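You operate a simulated robot arm through the tools that you are given. There is no shell and no other tool.

Carry out the task below with a simulated two-armed robot. There is one attempt and no reset: what you move stays moved.

## Task
Load shuttle two with the WIND sign's colour, and latch its spent pirn onto the winder.
Fine: take the full pirn from the colour rack; close the shuttle's latch. Lay pirns thick end to the wall, in a shuttle at its latch.
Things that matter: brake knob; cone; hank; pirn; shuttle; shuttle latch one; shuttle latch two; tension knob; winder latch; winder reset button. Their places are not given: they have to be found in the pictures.

It is judged by the outcome, as a careful person would: the job done as asked, and still so three seconds after it is handed in. It fails if anything else is knocked over, pushed out of place, dropped, spilled or broken.

## Robot
Two 7-joint arms with two-finger parallel grippers on one trunk that stands fixed in place. Base frame: the origin is at the foot of the trunk, x ahead of it, y to its left, z up; the work surface is at about z = 0.64. Units: m, degrees, N and s.
The left shoulder is at [0.071, 0.156, 1.03], the right one opposite. Payload 3.91 kg a hand.
The TCP of each hand is the grasp point between the finger pads, 0.03 m short of the fingertips. In the tool frame z runs along the fingers and y along their closing line. Largest opening 0.11 m; finger width 0.02, thickness 0.01; the body of the gripper, 0.048 by 0.112 m, starts 0.055 m behind the TCP.
Orientation is that of the tool frame in the base frame, as a unit quaternion [w, x, y, z]. With the fingers straight down and closing along the base's y, the tool's x points along the base's -x, its y along +y and its z along -z.

## Interface
- The arms move only by the tool nudge_tool. It takes "left_series", "right_series" or both (then of equal length, played together; a hand with none holds still); each is a list of rows, each a list of 7 numbers: the shift along the base's x, y, z in m, then the turn, a rotation vector about the base's x, y, z in degrees, then the opening, from 0 (shut) to 1 (fully open). In form: [[dx, dy, dz, wx, wy, wz, jaw], ...]. A call has 1 to 20 rows; each row is the pose to reach, as a shift and turn from the pose commanded when the call began. A row lasts 0.2 s, in which the tool goes at most 0.05 m and 8.6 degrees; a call with a longer step from one row to the next is refused whole, and so is a gripper value outside its range. A pose out of reach is approached as far as the arm can. The call stops where the force on the tool passes 90 N (or 10 N more than at its start, if that is more) or the arm is blocked; 0.2 s more then pass. Each finger travels about 0.108 m/s and halts on what it meets, pressing with about 38 N; the grip force reading is that of the motor and also rises with nothing between the fingers. The clock runs only during rows and for 0.2 s after the last one: add rows that repeat a pose to give the fingers time. It gives the time, the measured TCP pose, the force on the tool (base axes), the opening and the grip force at its end, in the units of the frame above (readings bear some noise), with the torque about the TCP (base axes, N m) and any sound that the robot's microphone picked up.
- Cameras (640 x 400 px; columns grow to the right, rows downward): "scene" is now at [0.1382, 0.0051, 1.2528]; the picture's right is [0.05, -1.00, 0.00], its down [-0.61, -0.03, -0.79] and it looks along [0.79, 0.04, -0.61] (base axes); focal length 265 px, centre (320, 200). "left" rides on the left gripper at [0.072, -0.017, -0.103] in its tool frame; the picture's right is [0.23, 0.97, 0.00], its down [-0.76, 0.18, -0.62] and it looks along [-0.61, 0.14, 0.78] (tool axes); focal length 222 px, centre (320, 200). "right" rides on the right gripper at [0.072, 0.017, -0.103] in its tool frame; the picture's right is [-0.23, 0.97, 0.00], its down [-0.76, -0.18, -0.62] and it looks along [-0.61, -0.14, 0.78] (tool axes); focal length 222 px, centre (320, 200).
- camera(camera): a new picture of that camera. It takes no simulated time.
- move_column(by): slides the trunk up (or, below 0, down) by that many m; the arms and the scene camera ride with it, the base frame stays. It gives what a move gives, with no picture.
- pan_tilt(pan, tilt): turns the head with the scene camera to pan (to the left, within 86 degrees either way) and tilt (down, from -29 to 69), counted from straight ahead of the robot. It gives what a move gives.
- point_at(camera, pixels): there is no depth. For up to 12 entries [column, row, z] of the newest picture of that camera ("zoom" is the newest enlarged one), the place [x, y] in the base frame at which the ray of that pixel passes the height z, good to about 0.002 m. It takes no simulated time.
- zoom(camera, box): a new picture of the part [left, top, right, bottom] of that camera's present view, enlarged. It takes no simulated time.
- job_done(): hands the job in; it is judged then, once.

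Open the grippers and draw the arms clear of the work before you hand the job in, unless the task says otherwise.

The tools are called after "Emit:" as a command line: name --argument value ..., lists and objects as JSON in quotes. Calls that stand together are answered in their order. nudge_tool: Moves the arms, as the interface text tells. Its arguments: {"type":"object","properties":{"left_series":{"type":"array","items":{"type":"array","items":{"type":"number"}}},"right_series":{"type":"array","items":{"type":"array","items":{"type":"number"}}}},"required":[]} The other tools are called the same way: move_column (by) slides the trunk up or down; pan_tilt (pan, tilt) turns the head that bears the scene camera; camera (camera) takes a picture; point_at (camera, pixels) gives the place at which the rays of pixels pass given heights; zoom (camera, box) takes an enlarged picture of a part of a camera's view; job_done () hands the job in.

At the start:

```text
clock: 0.0
left_eef_pos: [0.6624, 0.5899, 0.9931]
left_orientation: [0.001, 0.0, 1.0, 0.0]
left_ft_force: [0.0, -0.5, -0.7]
left_ft_torque: [0.0, -0.02, 0.01]
left_gripper_width: 0.1099
left_gripper_force: 0.0
right_eef_pos: [0.821, -0.1971, 0.9719]
right_orientation: [0.001, 0.0, 1.0, 0.0]
right_ft_force: [-1.0, 0.5, 0.3]
right_ft_torque: [0.01, 0.01, 0.0]
right_gripper_width: 0.1099
right_gripper_force: 0.1
trunk travel left (down, up): [-0.475, 0.465]
head pan, tilt: [2.6, 37.6]
```

scene: 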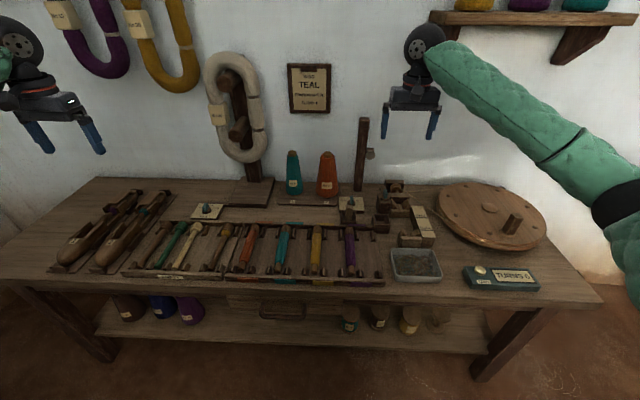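
right: 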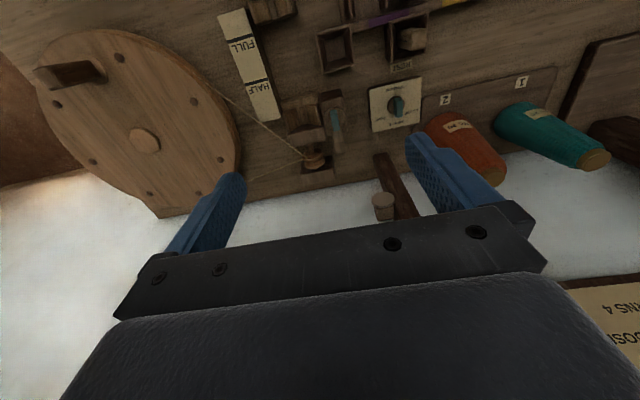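
left: 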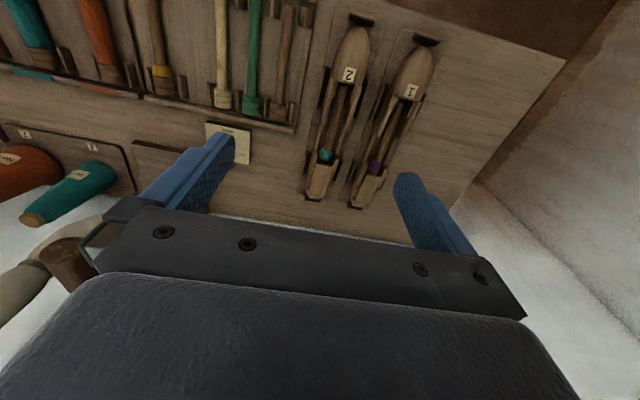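

The scene shows shuttles at left (about 100-160, 190-270), racks of pirns in the middle, the sign at (310, 88), and the winder at about (400, 215). I zoom into these parts to read them.

Emit:
zoom --camera "scene" --box '[280, 55, 340, 120]'

Emit:
zoom --camera "scene" --box '[40, 170, 240, 290]'

Emit:
zoom --camera "scene" --box '[190, 170, 390, 290]'

Emit:
zoom --camera "scene" --box '[330, 170, 550, 300]'

```text
6.15 times, centred on (310, 88) of scene
```

zoom: 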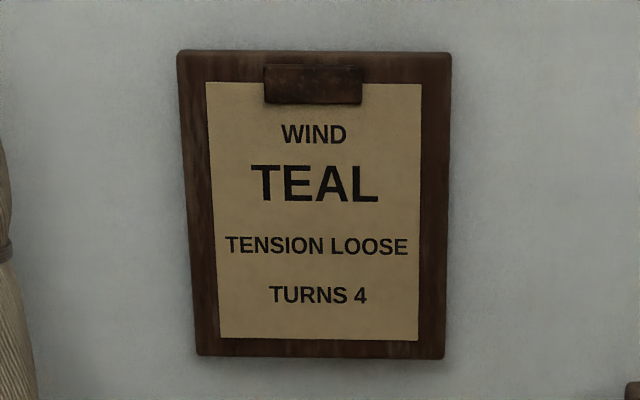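

```text
3.20 times, centred on (140, 230) of scene
```

zoom: 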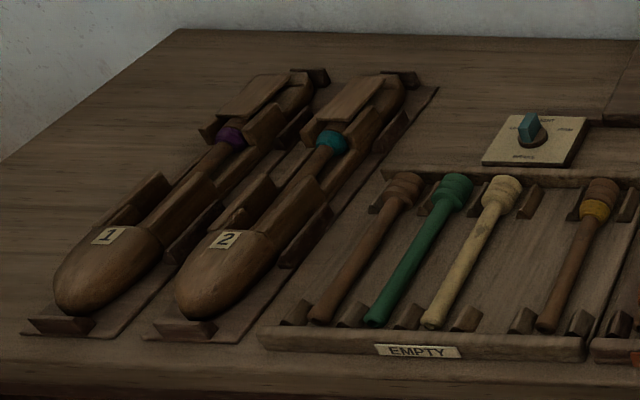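

```text
3.20 times, centred on (290, 230) of scene
```

zoom: 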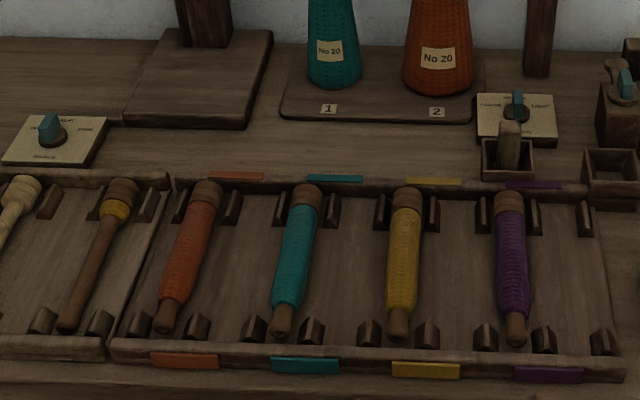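

```text
2.91 times, centred on (440, 235) of scene
```

zoom: 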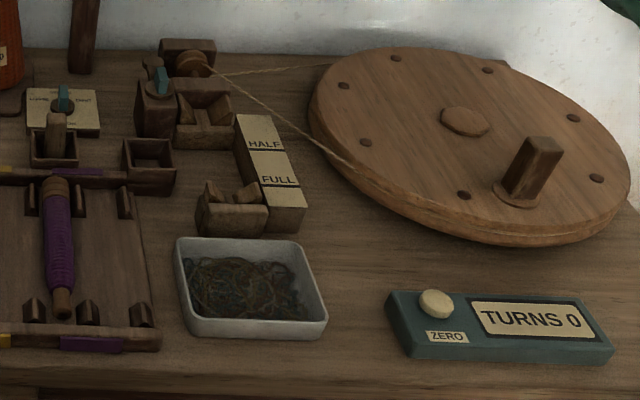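

The sign reads WIND TEAL; shuttle 2 (right one, about pixel (130,235)) holds a near-empty teal pirn, and the full teal pirn is in the colour rack at about (283,250). I zoom tighter into shuttle 2 and the winder cradle.

Emit:
zoom --camera "scene" --box '[85, 180, 185, 280]'

Emit:
zoom --camera "scene" --box '[335, 175, 445, 260]'

Emit:
zoom --camera "left" --box '[280, 0, 460, 220]'

Emit:
zoom --camera "right" --box '[220, 0, 440, 200]'

```text
4.00 times, centred on (135, 230) of scene
```

zoom: 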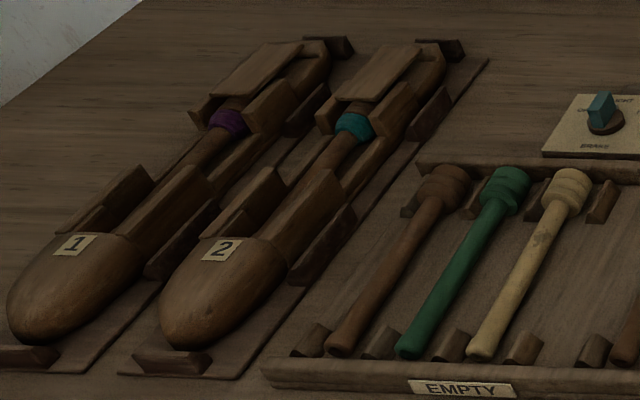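

```text
4.71 times, centred on (390, 218) of scene
```

zoom: 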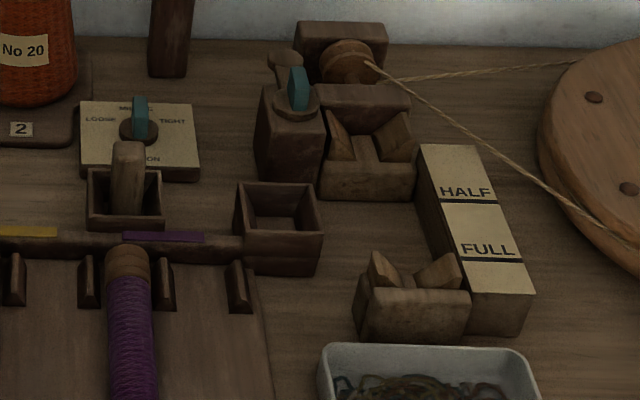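

```text
1.82 times, centred on (370, 110) of left
```

zoom: 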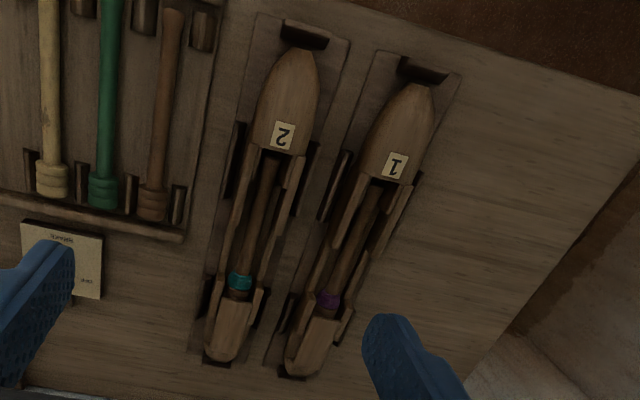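

```text
2.00 times, centred on (330, 100) of right
```

zoom: 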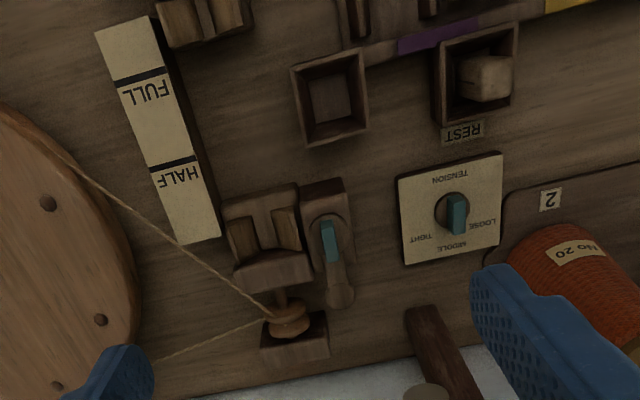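

I locate the shuttle parts, pirn slots and winder cradle roughly on the map using the scene camera's pixel rays at plausible heights.

Emit:
camera --camera "scene"

Emit:
zoom --camera "scene" --box '[85, 180, 185, 280]'

Emit:
point_at --camera "zoom" --pixels '[[182, 330, 0.66], [222, 250, 0.69], [355, 125, 0.67], [375, 75, 0.69], [430, 60, 0.68], [455, 50, 0.64], [445, 185, 0.67], [340, 345, 0.66], [485, 350, 0.66], [565, 190, 0.67]]'

Emit:
point_at --camera "scene" --pixels '[[288, 231, 0.67], [278, 271, 0.67], [316, 231, 0.67], [314, 274, 0.67], [394, 215, 0.67], [423, 243, 0.67], [389, 193, 0.67], [402, 192, 0.69]]'

```text
taken
```

scene: 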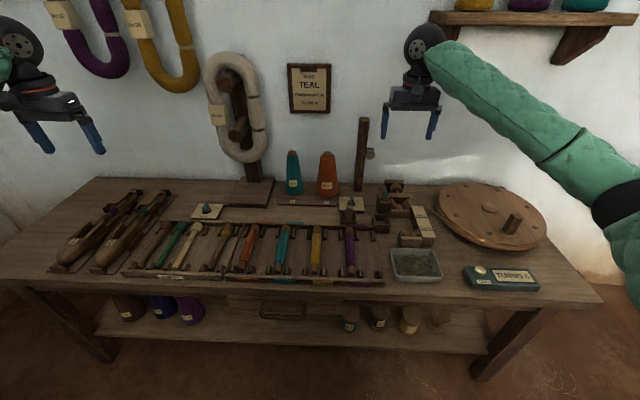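

```text
4.00 times, centred on (135, 230) of scene
```

zoom: 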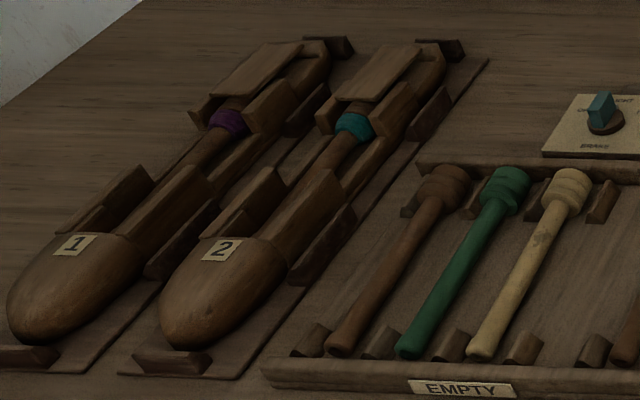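

```text
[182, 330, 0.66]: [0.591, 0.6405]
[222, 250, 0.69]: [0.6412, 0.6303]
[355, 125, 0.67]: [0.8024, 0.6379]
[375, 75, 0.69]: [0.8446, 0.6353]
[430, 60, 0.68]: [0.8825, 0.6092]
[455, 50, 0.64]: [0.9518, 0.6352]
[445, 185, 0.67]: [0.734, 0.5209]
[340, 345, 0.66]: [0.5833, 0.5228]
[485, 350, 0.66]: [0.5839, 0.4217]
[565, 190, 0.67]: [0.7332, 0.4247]
```

```text
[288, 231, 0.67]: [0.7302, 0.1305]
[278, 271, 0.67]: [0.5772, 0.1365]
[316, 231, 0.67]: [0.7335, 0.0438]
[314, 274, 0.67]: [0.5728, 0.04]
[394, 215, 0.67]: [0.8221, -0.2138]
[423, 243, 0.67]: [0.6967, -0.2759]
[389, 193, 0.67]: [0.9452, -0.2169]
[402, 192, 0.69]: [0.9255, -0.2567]
```

Shuttle 2 lies along y≈0.63 from x≈0.58 to 0.93. I bring the left hand over it for a closer look from its camera.

Emit:
nudge_tool --left_series '[[0.03, 0.008, -0.03, 0, 0, 0, 1], [0.06, 0.016, -0.06, 0, 0, 0, 1], [0.09, 0.024, -0.09, 0, 0, 0, 1], [0.11, 0.03, -0.12, 0, 0, 0, 1], [0.12, 0.03, -0.13, 0, 0, 0, 1]]'

Emit:
camera --camera "left"

```text
clock: 1.2
left_eef_pos: [0.7829, 0.6197, 0.8633]
left_orientation: [0.0, -0.001, 1.0, 0.0]
left_ft_force: [-0.7, -0.6, 0.0]
left_ft_torque: [0.03, 0.0, -0.01]
left_gripper_width: 0.1099
left_gripper_force: 0.0
right_eef_pos: [0.8226, -0.1977, 0.9717]
right_orientation: [0.0, 0.001, 1.0, 0.001]
right_ft_force: [0.0, -0.8, -1.0]
right_ft_torque: [0.02, -0.02, 0.01]
right_gripper_width: 0.1102
right_gripper_force: 0.1
trunk travel left (down, up): [-0.475, 0.465]
head pan, tilt: [2.6, 37.6]
```

```text
taken
```

left: 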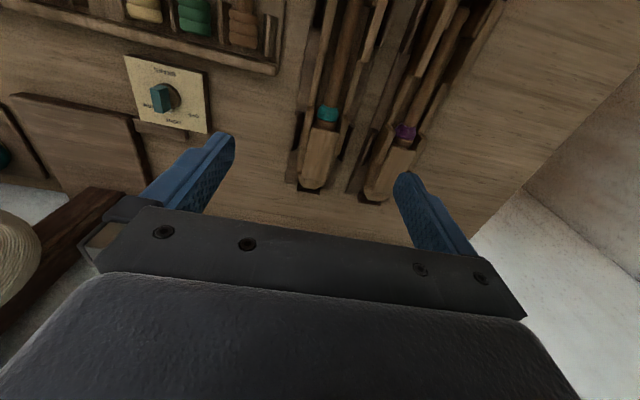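

The latch end of shuttle 2 is near (322,150) in the left view; I zoom there to see how the latch is built.

Emit:
zoom --camera "left" --box '[260, 80, 440, 210]'

Emit:
point_at --camera "zoom" --pixels '[[240, 120, 0.69], [240, 165, 0.69], [180, 365, 0.68], [300, 160, 0.69], [170, 160, 0.69], [500, 200, 0.69]]'

```text
3.08 times, centred on (350, 145) of left
```

zoom: 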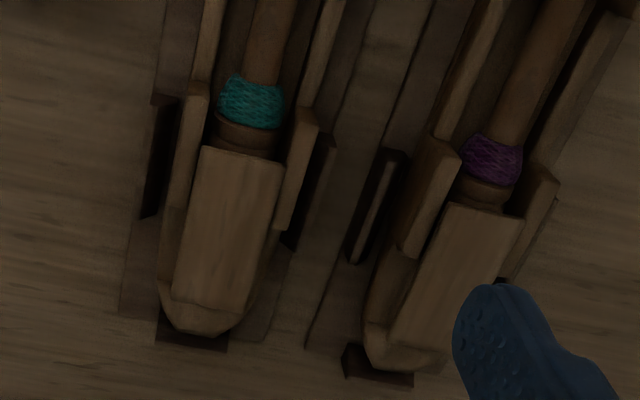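

```text
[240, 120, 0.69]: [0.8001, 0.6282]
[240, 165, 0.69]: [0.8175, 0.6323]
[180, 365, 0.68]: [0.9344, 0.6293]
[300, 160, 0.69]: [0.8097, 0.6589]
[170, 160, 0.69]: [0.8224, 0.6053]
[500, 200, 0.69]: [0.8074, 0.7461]
```

The latch plate of shuttle 2 spans from about x=0.81 to 0.9 over the pirn's thick end. I zoom closer from the scene camera to judge its height and hinge.

Emit:
zoom --camera "scene" --box '[135, 180, 215, 230]'

Emit:
zoom --camera "left" --box '[290, 90, 370, 200]'

Emit:
zoom --camera "scene" --box '[370, 175, 440, 225]'

```text
8.00 times, centred on (175, 205) of scene
```

zoom: 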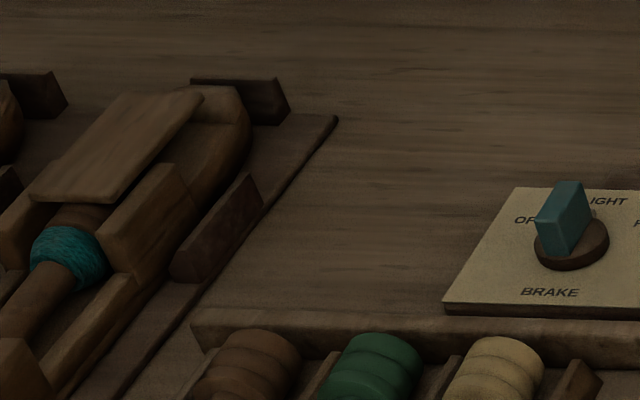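

```text
3.64 times, centred on (330, 145) of left
```

zoom: 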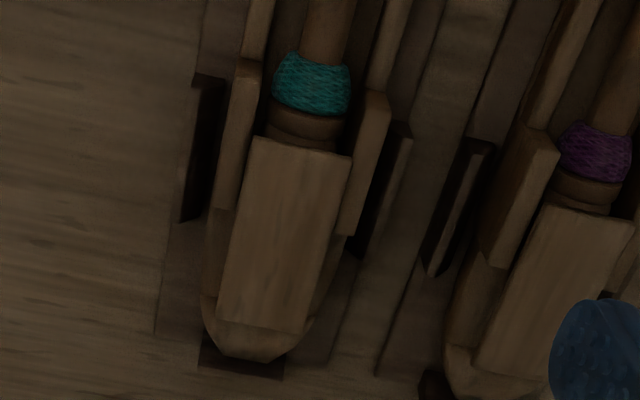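

```text
8.00 times, centred on (405, 200) of scene
```

zoom: 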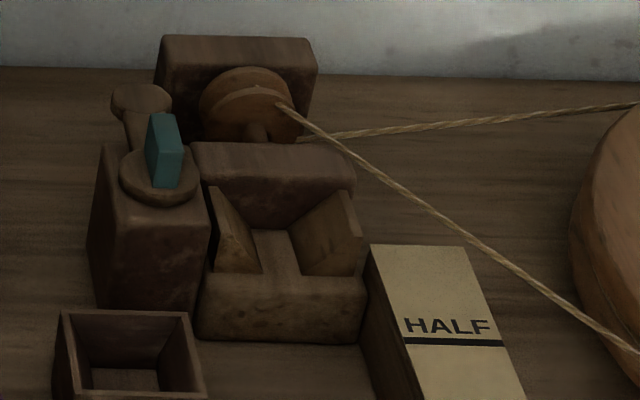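

I triangulate the latch plate's corners by comparing scene rays with left-camera rays at several heights.

Emit:
zoom --camera "left" --box '[290, 90, 370, 200]'

Emit:
point_at --camera "zoom" --pixels '[[255, 137, 0.68], [255, 137, 0.72], [352, 155, 0.68], [352, 155, 0.72], [305, 332, 0.68], [305, 332, 0.72], [218, 322, 0.68], [218, 322, 0.72], [380, 95, 0.68], [380, 95, 0.72]]'

Emit:
zoom --camera "scene" --box '[135, 180, 215, 230]'

Emit:
point_at --camera "zoom" --pixels '[[32, 192, 0.68], [32, 192, 0.72], [112, 200, 0.68], [112, 200, 0.72], [200, 97, 0.68], [200, 97, 0.72], [125, 95, 0.68], [125, 95, 0.72], [100, 240, 0.68], [100, 240, 0.72]]'

```text
3.64 times, centred on (330, 145) of left
```

zoom: 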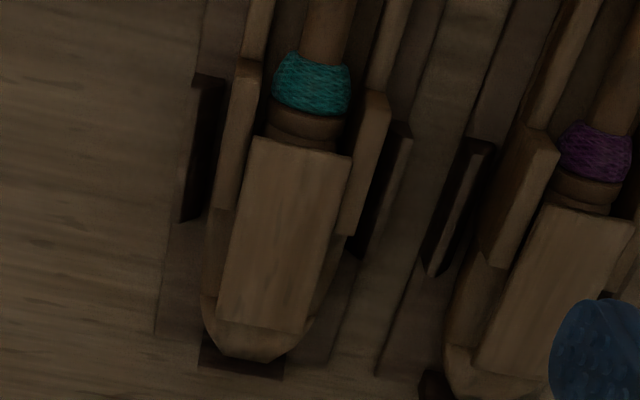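

```text
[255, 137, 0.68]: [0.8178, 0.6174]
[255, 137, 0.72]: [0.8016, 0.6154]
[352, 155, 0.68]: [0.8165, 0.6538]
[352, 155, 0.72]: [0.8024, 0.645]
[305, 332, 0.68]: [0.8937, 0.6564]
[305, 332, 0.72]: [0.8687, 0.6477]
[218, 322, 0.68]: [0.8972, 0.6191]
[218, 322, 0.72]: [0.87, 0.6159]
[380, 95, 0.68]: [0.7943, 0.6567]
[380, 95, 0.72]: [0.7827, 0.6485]
```

```text
8.00 times, centred on (175, 205) of scene
```

zoom: 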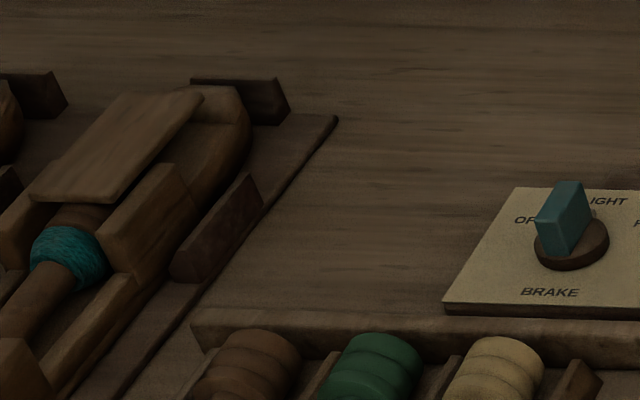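

```text
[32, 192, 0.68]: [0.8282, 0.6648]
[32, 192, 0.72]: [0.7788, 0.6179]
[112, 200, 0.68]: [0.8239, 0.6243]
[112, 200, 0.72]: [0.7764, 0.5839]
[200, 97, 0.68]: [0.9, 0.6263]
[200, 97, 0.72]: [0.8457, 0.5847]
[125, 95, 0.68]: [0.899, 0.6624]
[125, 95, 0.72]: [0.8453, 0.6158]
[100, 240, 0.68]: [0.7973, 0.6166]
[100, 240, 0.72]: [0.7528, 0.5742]
```

The plate's top is at about z=0.69, spanning x 0.813–0.89 and y 0.616–0.652. I want a low-angle view of it, so I raise both hands and then lower the trunk to bring the scene camera down.

Emit:
nudge_tool --left_series '[[-0.02, 0, 0.04, 0, 0, 0, 1], [-0.04, 0, 0.08, 0, 0, 0, 1], [-0.06, 0, 0.12, 0, 0, 0, 1], [-0.08, 0, 0.16, 0, 0, 0, 1], [-0.1, 0, 0.2, 0, 0, 0, 1], [-0.12, 0, 0.24, 0, 0, 0, 1], [-0.14, 0, 0.28, 0, 0, 0, 1]]' --right_series '[[-0.02, 0, 0.03, 0, 0, 0, 1], [-0.04, 0, 0.06, 0, 0, 0, 1], [-0.06, 0, 0.09, 0, 0, 0, 1], [-0.08, 0, 0.12, 0, 0, 0, 1], [-0.1, 0, 0.15, 0, 0, 0, 1], [-0.12, 0, 0.18, 0, 0, 0, 1], [-0.14, 0, 0.2, 0, 0, 0, 1]]'

```text
clock: 3.0
left_eef_pos: [0.6497, 0.6197, 1.0978]
left_orientation: [-0.038, 0.001, 0.999, -0.001]
left_ft_force: [-0.5, -0.8, 1.3]
left_ft_torque: [0.02, -0.03, 0.01]
left_gripper_width: 0.11
left_gripper_force: 0.1
right_eef_pos: [0.6815, -0.2008, 1.1718]
right_orientation: [0.0, 0.001, 1.0, 0.001]
right_ft_force: [-0.1, 0.5, -0.3]
right_ft_torque: [0.01, 0.02, -0.04]
right_gripper_width: 0.1102
right_gripper_force: 0.1
trunk travel left (down, up): [-0.475, 0.465]
head pan, tilt: [2.6, 37.6]
stopped in row 7 (left hand): the arm was blocked; the commanded pose is now the measured one
```

The left arm topped out at z≈1.10, which is enough; I lower the trunk by 0.22 m, leaving both hands above the table.

Emit:
move_column --by -0.22

Emit:
pan_tilt --pan 30 --tilt 20

Emit:
camera --camera "scene"

```text
clock: 5.3
left_eef_pos: [0.651, 0.621, 0.8773]
left_orientation: [-0.038, -0.001, 0.999, 0.0]
left_ft_force: [0.4, -0.2, 1.1]
left_ft_torque: [0.0, 0.03, -0.01]
left_gripper_width: 0.11
left_gripper_force: 0.0
right_eef_pos: [0.6823, -0.199, 0.9513]
right_orientation: [0.0, 0.001, 1.0, 0.0]
right_ft_force: [0.2, -0.7, -1.2]
right_ft_torque: [-0.02, -0.03, 0.0]
right_gripper_width: 0.1099
right_gripper_force: 0.0
trunk travel left (down, up): [-0.255, 0.685]
head pan, tilt: [2.6, 37.6]
```

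```text
clock: 6.2
left_eef_pos: [0.6505, 0.6215, 0.8776]
left_orientation: [-0.039, 0.0, 0.999, 0.0]
left_ft_force: [-0.1, -0.6, -0.3]
left_ft_torque: [-0.01, 0.03, 0.01]
left_gripper_width: 0.1098
left_gripper_force: 0.0
right_eef_pos: [0.6812, -0.1992, 0.9511]
right_orientation: [0.0, 0.0, 1.0, -0.001]
right_ft_force: [-0.4, -0.2, 0.6]
right_ft_torque: [-0.02, -0.01, 0.01]
right_gripper_width: 0.1099
right_gripper_force: 0.0
trunk travel left (down, up): [-0.255, 0.685]
head pan, tilt: [30.0, 20.0]
```

```text
taken
```

scene: 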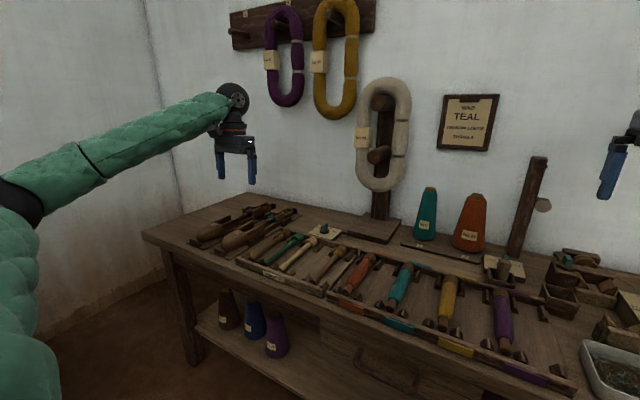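

A low-angle view now shows shuttle 2 around (265,225). I zoom in on its latch end and on the winder cradle.

Emit:
zoom --camera "scene" --box '[250, 195, 314, 235]'

Emit:
zoom --camera "scene" --box '[190, 195, 310, 265]'

Emit:
zoom --camera "scene" --box '[530, 235, 640, 320]'

```text
10.00 times, centred on (282, 215) of scene
```

zoom: 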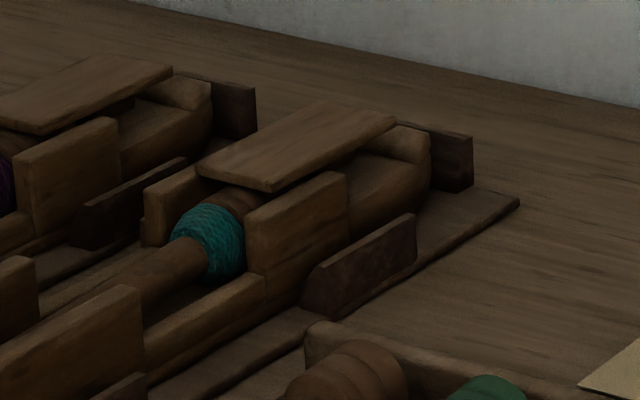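

```text
5.33 times, centred on (250, 230) of scene
```

zoom: 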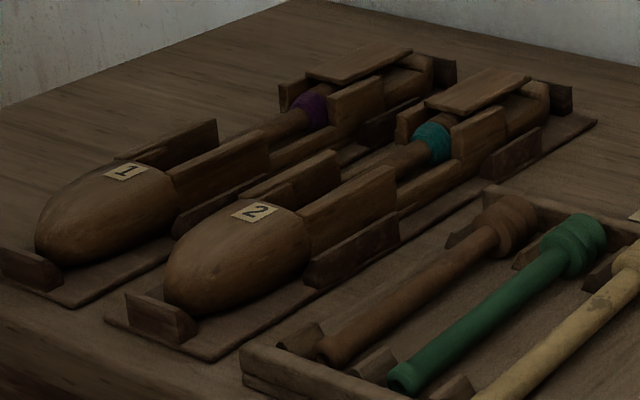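

```text
4.71 times, centred on (585, 278) of scene
```

zoom: 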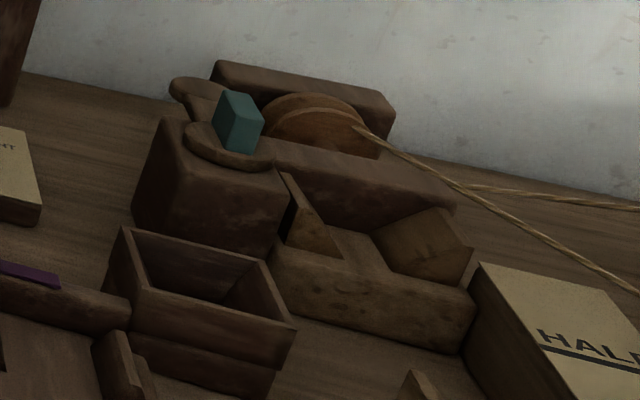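

The plate sits just above the cheeks with its free edge facing the robot. I check the left camera's current view of the shuttle trough from above.

Emit:
camera --camera "left"

Emit:
zoom --camera "left" --box '[270, 30, 430, 180]'

```text
taken
```

left: 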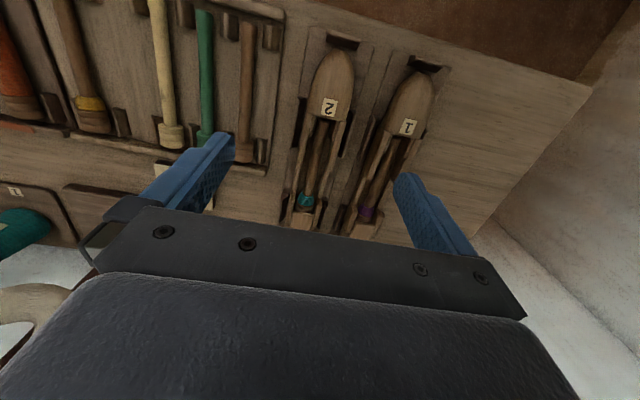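

```text
2.67 times, centred on (350, 105) of left
```

zoom: 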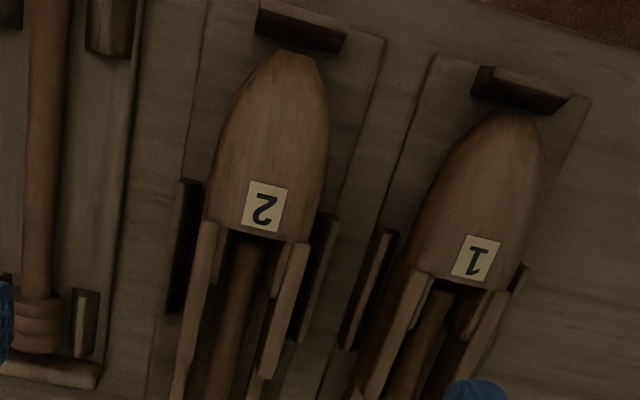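

I move the left hand forward so its camera looks straight down into shuttle 2's trough, correcting the slight tilt as well.

Emit:
nudge_tool --left_series '[[0.04, 0, -0.015, 0, -1.1, 0, 1], [0.08, 0, -0.03, 0, -2.2, 0, 1], [0.12, 0, -0.05, 0, -3.3, 0, 1], [0.15, 0, -0.07, 0, -4.4, 0, 1]]'

Emit:
zoom --camera "left" --box '[240, 0, 440, 200]'

```text
clock: 7.2
left_eef_pos: [0.8029, 0.6228, 0.8039]
left_orientation: [-0.001, 0.0, 1.0, 0.0]
left_ft_force: [-0.8, 0.3, 0.3]
left_ft_torque: [-0.02, -0.02, 0.02]
left_gripper_width: 0.11
left_gripper_force: 0.1
right_eef_pos: [0.6833, -0.1977, 0.9503]
right_orientation: [-0.001, -0.001, 1.0, -0.001]
right_ft_force: [-0.7, -0.2, 0.2]
right_ft_torque: [0.02, 0.02, 0.0]
right_gripper_width: 0.1099
right_gripper_force: 0.1
trunk travel left (down, up): [-0.255, 0.685]
head pan, tilt: [30.0, 20.0]
```

```text
2.00 times, centred on (340, 100) of left
```

zoom: 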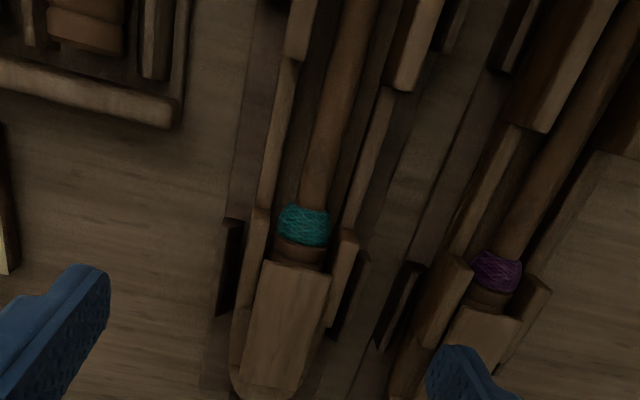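

Now the trough, pirn shaft and low side rails are visible. I zoom and measure the widths between rails and of the shaft.

Emit:
zoom --camera "left" --box '[320, 0, 450, 200]'

Emit:
zoom --camera "left" --box '[300, 0, 460, 100]'

Emit:
point_at --camera "zoom" --pixels '[[345, 400, 0.67], [235, 250, 0.67], [278, 250, 0.67], [345, 250, 0.67], [395, 250, 0.67], [440, 250, 0.67], [300, 0, 0.67], [360, 0, 0.67]]'

```text
2.00 times, centred on (385, 100) of left
```

zoom: 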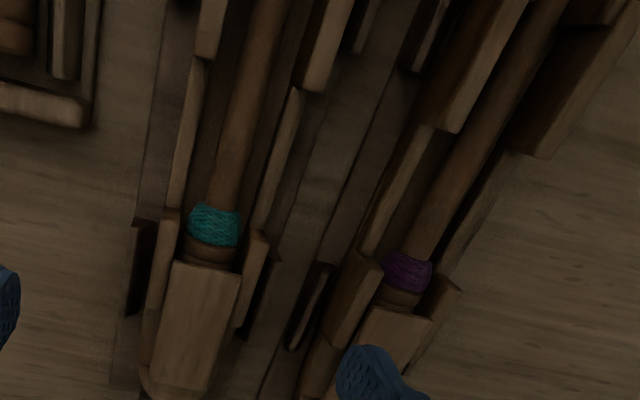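

```text
4.00 times, centred on (380, 50) of left
```

zoom: 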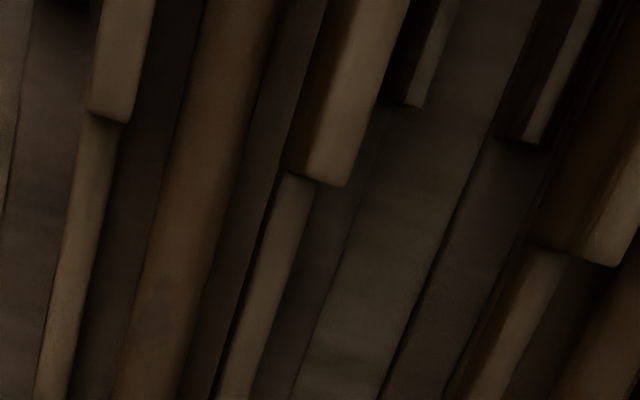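

```text
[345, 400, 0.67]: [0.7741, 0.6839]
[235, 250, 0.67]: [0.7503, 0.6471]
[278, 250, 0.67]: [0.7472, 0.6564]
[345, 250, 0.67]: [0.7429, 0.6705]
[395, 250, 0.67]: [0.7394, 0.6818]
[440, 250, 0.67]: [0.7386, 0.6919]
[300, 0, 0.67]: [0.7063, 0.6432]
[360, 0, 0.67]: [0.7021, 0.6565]
```

I zoom the scene camera strongly into the trough's middle to gauge rail height against the shaft.

Emit:
zoom --camera "scene" --box '[256, 208, 288, 228]'

Emit:
zoom --camera "scene" --box '[234, 216, 274, 241]'

```text
16.00 times, centred on (272, 218) of scene
```

zoom: 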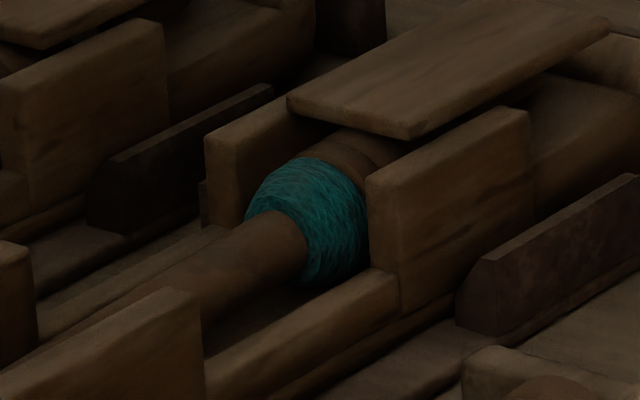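

```text
16.00 times, centred on (254, 228) of scene
```

zoom: 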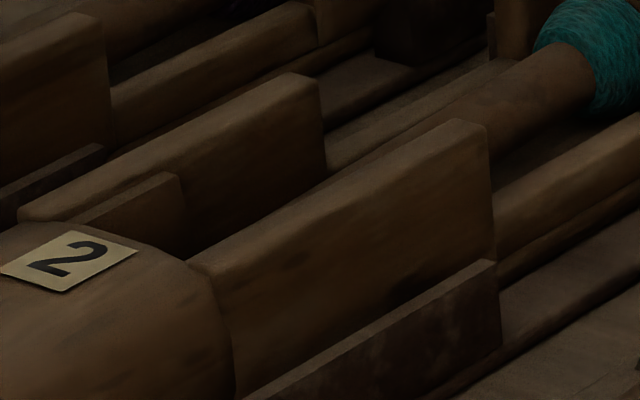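

The low rails are clearly below the shaft, so the shaft can be gripped between the cheeks. I triangulate rail, cheek and plate heights.

Emit:
zoom --camera "scene" --box '[256, 208, 288, 228]'

Emit:
point_at --camera "zoom" --pixels '[[372, 268, 0.65], [372, 268, 0.69], [400, 285, 0.65], [400, 285, 0.69], [368, 180, 0.65], [368, 180, 0.69], [412, 128, 0.66], [412, 128, 0.7], [290, 97, 0.66], [290, 97, 0.7]]'

Emit:
zoom --camera "left" --box '[320, 40, 416, 140]'

```text
16.00 times, centred on (272, 218) of scene
```

zoom: 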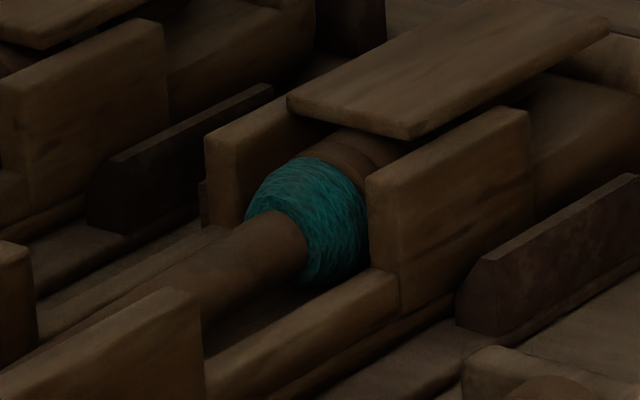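

```text
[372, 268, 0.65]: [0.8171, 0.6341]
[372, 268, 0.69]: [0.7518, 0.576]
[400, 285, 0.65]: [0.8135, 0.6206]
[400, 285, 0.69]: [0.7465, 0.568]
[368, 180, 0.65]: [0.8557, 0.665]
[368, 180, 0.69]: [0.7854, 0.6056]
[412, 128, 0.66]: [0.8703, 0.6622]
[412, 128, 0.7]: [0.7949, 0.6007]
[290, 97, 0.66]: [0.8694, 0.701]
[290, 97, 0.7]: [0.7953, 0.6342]
```

```text
4.00 times, centred on (368, 90) of left
```

zoom: 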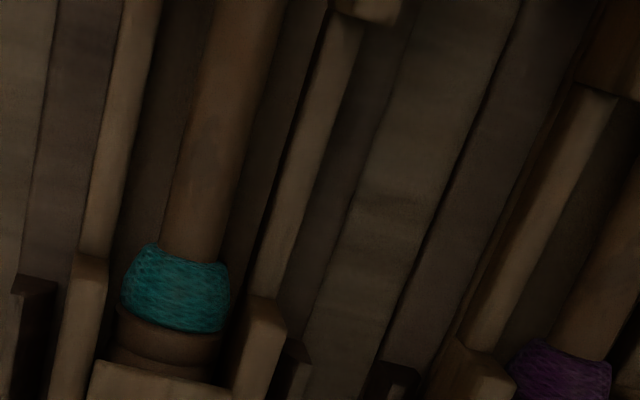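

I get the matching rays from the left camera for the same corners.

Emit:
point_at --camera "zoom" --pixels '[[107, 258, 0.65], [107, 258, 0.69], [78, 255, 0.65], [78, 255, 0.69], [105, 285, 0.65], [105, 285, 0.69], [95, 362, 0.66], [95, 362, 0.7], [160, 245, 0.67], [215, 262, 0.67], [122, 290, 0.67], [230, 300, 0.67]]'

```text
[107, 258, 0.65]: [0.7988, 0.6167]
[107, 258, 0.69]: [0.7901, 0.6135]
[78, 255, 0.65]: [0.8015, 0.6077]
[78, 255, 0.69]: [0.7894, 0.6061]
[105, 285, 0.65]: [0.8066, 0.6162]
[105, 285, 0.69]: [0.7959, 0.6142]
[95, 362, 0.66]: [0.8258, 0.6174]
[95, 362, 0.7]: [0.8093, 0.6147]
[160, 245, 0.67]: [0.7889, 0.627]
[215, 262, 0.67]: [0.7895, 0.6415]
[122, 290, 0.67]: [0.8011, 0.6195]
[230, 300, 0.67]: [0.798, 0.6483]
```

Heights: rail tops ≈0.663, cheek tops ≈0.683, plate top ≈0.690 with free edge at x≈0.813. I move the left hand above the plate's free end with the fingers partly closed, ready to pinch its side edges.

Emit:
nudge_tool --left_series '[[0.01, 0.005, -0.015, 0, 0, 0, 0.8], [0.024, 0.011, -0.03, 0, 0, 0, 0.6], [0.024, 0.011, -0.044, 0, 0, 0, 0.58], [0.024, 0.011, -0.044, 0, 0, 0, 0.58]]'

Emit:
camera --camera "left"

Emit:
zoom --camera "left" --box '[220, 60, 420, 220]'

```text
clock: 8.2
left_eef_pos: [0.8254, 0.6329, 0.7633]
left_orientation: [0.001, 0.0, 1.0, 0.001]
left_ft_force: [0.9, 0.1, 0.4]
left_ft_torque: [-0.02, 0.04, -0.01]
left_gripper_width: 0.0638
left_gripper_force: 0.1
right_eef_pos: [0.6825, -0.1991, 0.9523]
right_orientation: [0.0, 0.0, 1.0, 0.0]
right_ft_force: [0.8, -0.4, -0.2]
right_ft_torque: [0.04, -0.03, 0.0]
right_gripper_width: 0.1101
right_gripper_force: 0.1
trunk travel left (down, up): [-0.255, 0.685]
head pan, tilt: [30.0, 20.0]
```

```text
taken
```

left: 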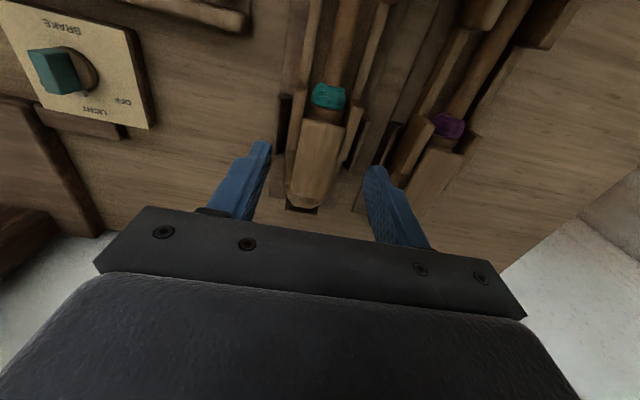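

```text
2.50 times, centred on (320, 140) of left
```

zoom: 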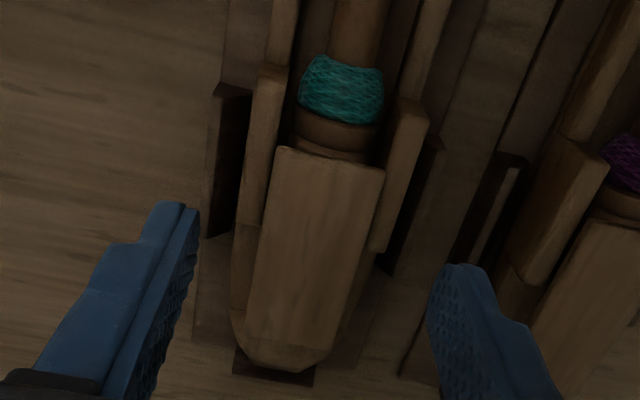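

I measure the plate's corners at z=0.69 in this view, to align the fingers with its mid-line.

Emit:
point_at --camera "zoom" --pixels '[[280, 148, 0.69], [385, 170, 0.69], [336, 350, 0.69], [246, 335, 0.69], [268, 100, 0.683], [425, 130, 0.683], [372, 250, 0.683], [240, 225, 0.683], [300, 100, 0.675], [382, 95, 0.675]]'

```text
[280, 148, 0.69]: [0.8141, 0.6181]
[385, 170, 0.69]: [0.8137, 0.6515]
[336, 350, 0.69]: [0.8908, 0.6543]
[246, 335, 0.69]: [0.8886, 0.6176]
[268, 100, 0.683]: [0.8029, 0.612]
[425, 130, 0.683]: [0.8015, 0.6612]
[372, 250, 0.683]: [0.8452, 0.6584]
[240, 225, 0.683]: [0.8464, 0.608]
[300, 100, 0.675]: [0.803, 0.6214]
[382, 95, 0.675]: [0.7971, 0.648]
```

Plate spans x 0.814–0.890, y 0.618–0.6525. I lower the left hand slowly around it, stopping with the fingertips just above the cheek tops.

Emit:
nudge_tool --left_series '[[0.002, 0.002, -0.012, 0, 0, 0, 0.5], [0.003, 0.002, -0.024, 0, 0, 0, 0.48], [0.003, 0.002, -0.034, 0, 0, 0, 0.48], [0.003, 0.002, -0.041, 0, 0, 0, 0.48], [0.003, 0.002, -0.044, 0, 0, 0, 0.48], [0.003, 0.002, -0.044, 0, 0, 0, 0.48]]'

Emit:
camera --camera "left"

Emit:
zoom --camera "scene" --box '[246, 190, 310, 230]'

```text
clock: 9.7
left_eef_pos: [0.8285, 0.6359, 0.7189]
left_orientation: [0.001, 0.001, 1.0, 0.0]
left_ft_force: [0.3, -0.1, 0.6]
left_ft_torque: [0.04, 0.0, 0.01]
left_gripper_width: 0.0532
left_gripper_force: 0.0
right_eef_pos: [0.6826, -0.1991, 0.9509]
right_orientation: [-0.001, 0.0, 1.0, 0.0]
right_ft_force: [-0.2, -0.1, 0.3]
right_ft_torque: [0.01, -0.04, 0.06]
right_gripper_width: 0.1097
right_gripper_force: 0.0
trunk travel left (down, up): [-0.255, 0.685]
head pan, tilt: [30.0, 20.0]
```

```text
taken
```

left: 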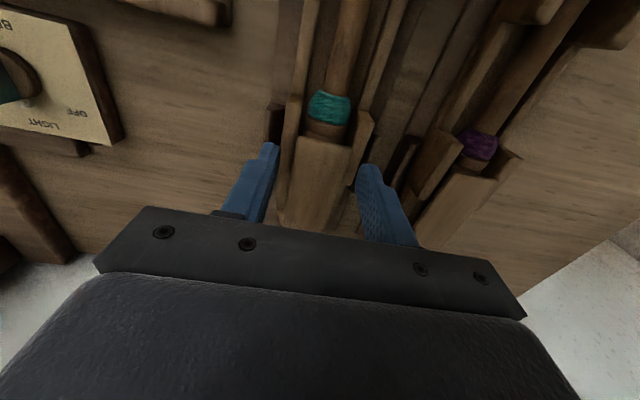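

```text
10.00 times, centred on (278, 210) of scene
```

zoom: 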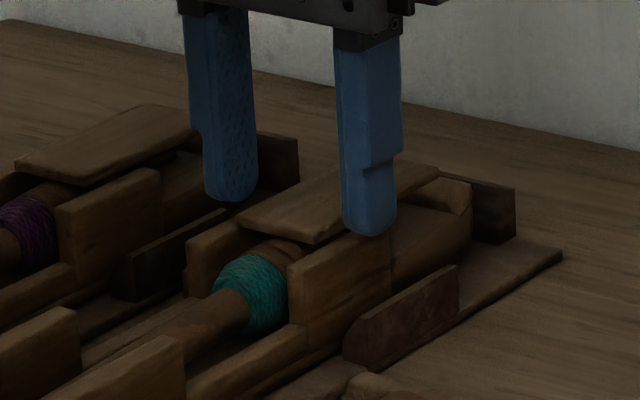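

The fingertips (≈z 0.689) straddle the plate just above the cheeks. I lower about 5 mm more and close onto the plate's sides.

Emit:
nudge_tool --left_series '[[0, 0, -0.003, 0, 0, 0, 0.48], [0, 0, -0.005, 0, 0, 0, 0.48], [0, 0, -0.005, 0, 0, 0, 0.38], [0, 0, -0.005, 0, 0, 0, 0.3], [0, 0, -0.005, 0, 0, 0, 0.2], [0, 0, -0.005, 0, 0, 0, 0.2]]'

Emit:
zoom --camera "scene" --box '[246, 190, 310, 230]'

```text
clock: 11.1
left_eef_pos: [0.8278, 0.6337, 0.7152]
left_orientation: [0.0, 0.0, 1.0, 0.001]
left_ft_force: [-2.0, 0.4, 4.1]
left_ft_torque: [0.05, 0.1, 0.06]
left_gripper_width: 0.0341
left_gripper_force: 38.0
right_eef_pos: [0.6812, -0.2002, 0.9508]
right_orientation: [0.0, 0.001, 1.0, 0.0]
right_ft_force: [-0.5, -0.6, 0.1]
right_ft_torque: [-0.01, 0.0, -0.01]
right_gripper_width: 0.1099
right_gripper_force: 0.1
trunk travel left (down, up): [-0.255, 0.685]
head pan, tilt: [30.0, 20.0]
```

```text
10.00 times, centred on (278, 210) of scene
```

zoom: 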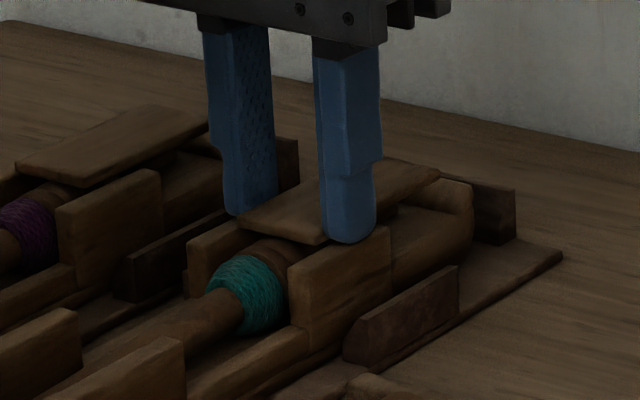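

The gripper reads 0.034 m and 38 N: it holds the plate. I try a small lift along an arc about the wall-end hinge (about 20°) and check the force.

Emit:
nudge_tool --left_series '[[0.0002, 0, 0.005, 0, 0, 0, 0.2], [0.001, 0, 0.0104, 0, 0, 0, 0.2], [0.002, 0, 0.0155, 0, 0, 0, 0.2], [0.0036, 0, 0.0205, 0, 0, 0, 0.2]]'

Emit:
zoom --camera "scene" --box '[246, 190, 310, 230]'

```text
clock: 12.1
left_eef_pos: [0.831, 0.633, 0.7341]
left_orientation: [-0.001, -0.001, 1.0, -0.001]
left_ft_force: [0.1, -1.2, -2.9]
left_ft_torque: [0.0, -0.24, 0.01]
left_gripper_width: 0.0345
left_gripper_force: 38.3
right_eef_pos: [0.6826, -0.1986, 0.9499]
right_orientation: [-0.001, 0.0, 1.0, -0.001]
right_ft_force: [-0.5, -0.4, -0.2]
right_ft_torque: [0.01, 0.02, -0.01]
right_gripper_width: 0.1102
right_gripper_force: 0.1
trunk travel left (down, up): [-0.255, 0.685]
head pan, tilt: [30.0, 20.0]
```

```text
10.00 times, centred on (278, 210) of scene
```

zoom: 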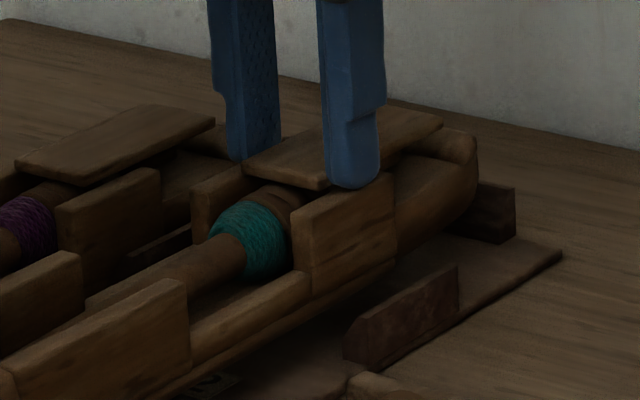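

The whole shuttle tilted up rather than the plate: the latch does not hinge upwards; it probably swings sideways over the cheeks. I lower it back exactly the way it came.

Emit:
nudge_tool --left_series '[[-0.0016, 0, -0.005, 0, 0, 0, 0.2], [-0.0026, 0, -0.0101, 0, 0, 0, 0.2], [-0.0034, 0, -0.0155, 0, 0, 0, 0.2], [-0.0036, 0, -0.0195, 0, 0, 0, 0.2], [-0.0036, 0, -0.0205, 0, 0, 0, 0.2]]'

Emit:
zoom --camera "scene" --box '[246, 190, 310, 230]'

Emit:
zoom --camera "scene" --box '[190, 195, 310, 265]'

```text
clock: 13.2
left_eef_pos: [0.8277, 0.6346, 0.7159]
left_orientation: [0.0, 0.0, 1.0, -0.001]
left_ft_force: [3.0, 0.7, 7.4]
left_ft_torque: [0.03, 0.67, 0.05]
left_gripper_width: 0.0341
left_gripper_force: 37.6
right_eef_pos: [0.6822, -0.1987, 0.9504]
right_orientation: [-0.001, 0.0, 1.0, 0.0]
right_ft_force: [-0.3, -0.2, 0.0]
right_ft_torque: [-0.01, 0.01, -0.01]
right_gripper_width: 0.1101
right_gripper_force: 0.0
trunk travel left (down, up): [-0.255, 0.685]
head pan, tilt: [30.0, 20.0]
```

```text
10.00 times, centred on (278, 210) of scene
```

zoom: 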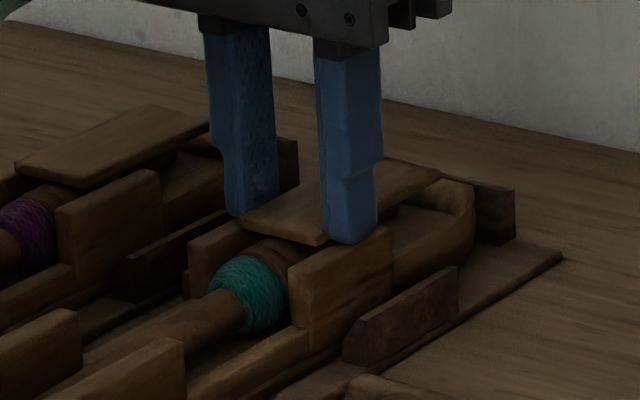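

```text
5.33 times, centred on (250, 230) of scene
```

zoom: 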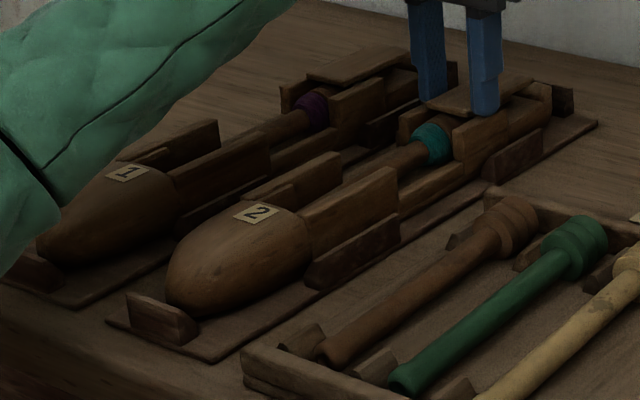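

The shuttle is seated again. I release the plate slightly, lift 1–2 mm to unload the cheeks, and look before testing a sideways swing.

Emit:
nudge_tool --left_series '[[0, 0, 0.001, 0, 0, 0, 0.4], [0, 0, 0.002, 0, 0, 0, 0.42], [0, 0, 0.002, 0, 0, 0, 0.42]]'

Emit:
camera --camera "scene"

Emit:
zoom --camera "left" --box '[240, 60, 420, 240]'

```text
clock: 14.1
left_eef_pos: [0.8289, 0.6353, 0.7158]
left_orientation: [-0.001, 0.0, 1.0, -0.001]
left_ft_force: [-0.2, -0.2, -0.9]
left_ft_torque: [0.02, 0.0, -0.01]
left_gripper_width: 0.0463
left_gripper_force: 0.0
right_eef_pos: [0.6839, -0.1996, 0.9507]
right_orientation: [-0.001, 0.0, 1.0, 0.0]
right_ft_force: [0.0, 0.5, 0.1]
right_ft_torque: [0.02, 0.01, -0.02]
right_gripper_width: 0.11
right_gripper_force: 0.0
trunk travel left (down, up): [-0.255, 0.685]
head pan, tilt: [30.0, 20.0]
```

```text
taken
```

scene: 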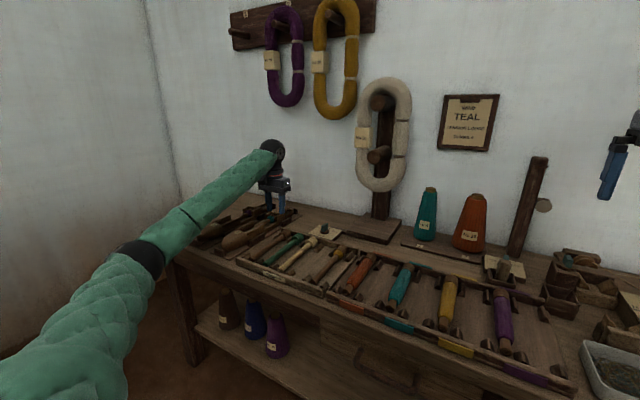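

```text
2.22 times, centred on (330, 150) of left
```

zoom: 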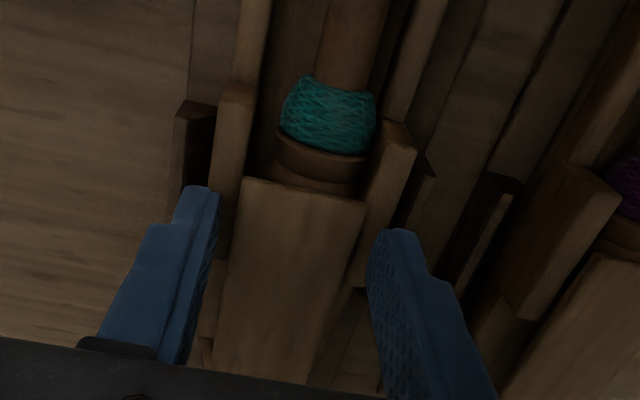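

The forearm runs low near the table edge with the trunk this low, so I raise the trunk by 0.2 m (the hand rises straight out of the shuttle).

Emit:
move_column --by 0.2

Emit:
camera --camera "left"

Emit:
zoom --camera "scene" --box '[240, 220, 320, 270]'

```text
clock: 16.2
left_eef_pos: [0.8278, 0.6351, 0.9154]
left_orientation: [0.0, 0.0, 1.0, 0.001]
left_ft_force: [0.3, 1.2, 1.3]
left_ft_torque: [0.01, -0.04, -0.04]
left_gripper_width: 0.0462
left_gripper_force: 0.0
right_eef_pos: [0.6829, -0.1985, 1.1519]
right_orientation: [-0.001, 0.0, 1.0, -0.001]
right_ft_force: [0.1, 0.3, -0.2]
right_ft_torque: [0.0, 0.02, -0.01]
right_gripper_width: 0.11
right_gripper_force: 0.0
trunk travel left (down, up): [-0.455, 0.485]
head pan, tilt: [30.0, 20.0]
```

```text
taken
```

left: 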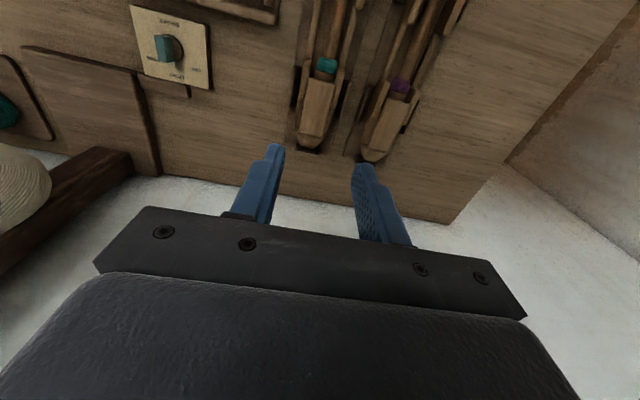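

```text
8.00 times, centred on (280, 245) of scene
```

zoom: 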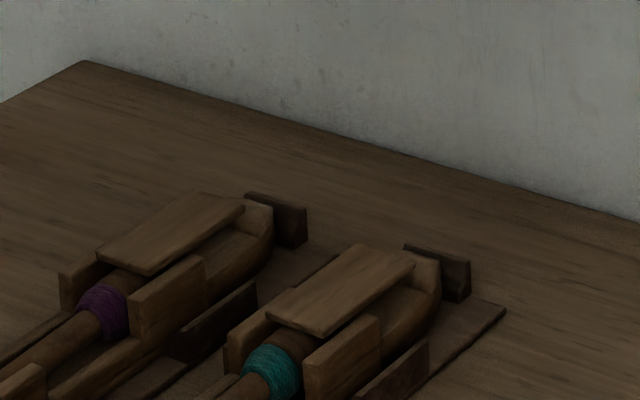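

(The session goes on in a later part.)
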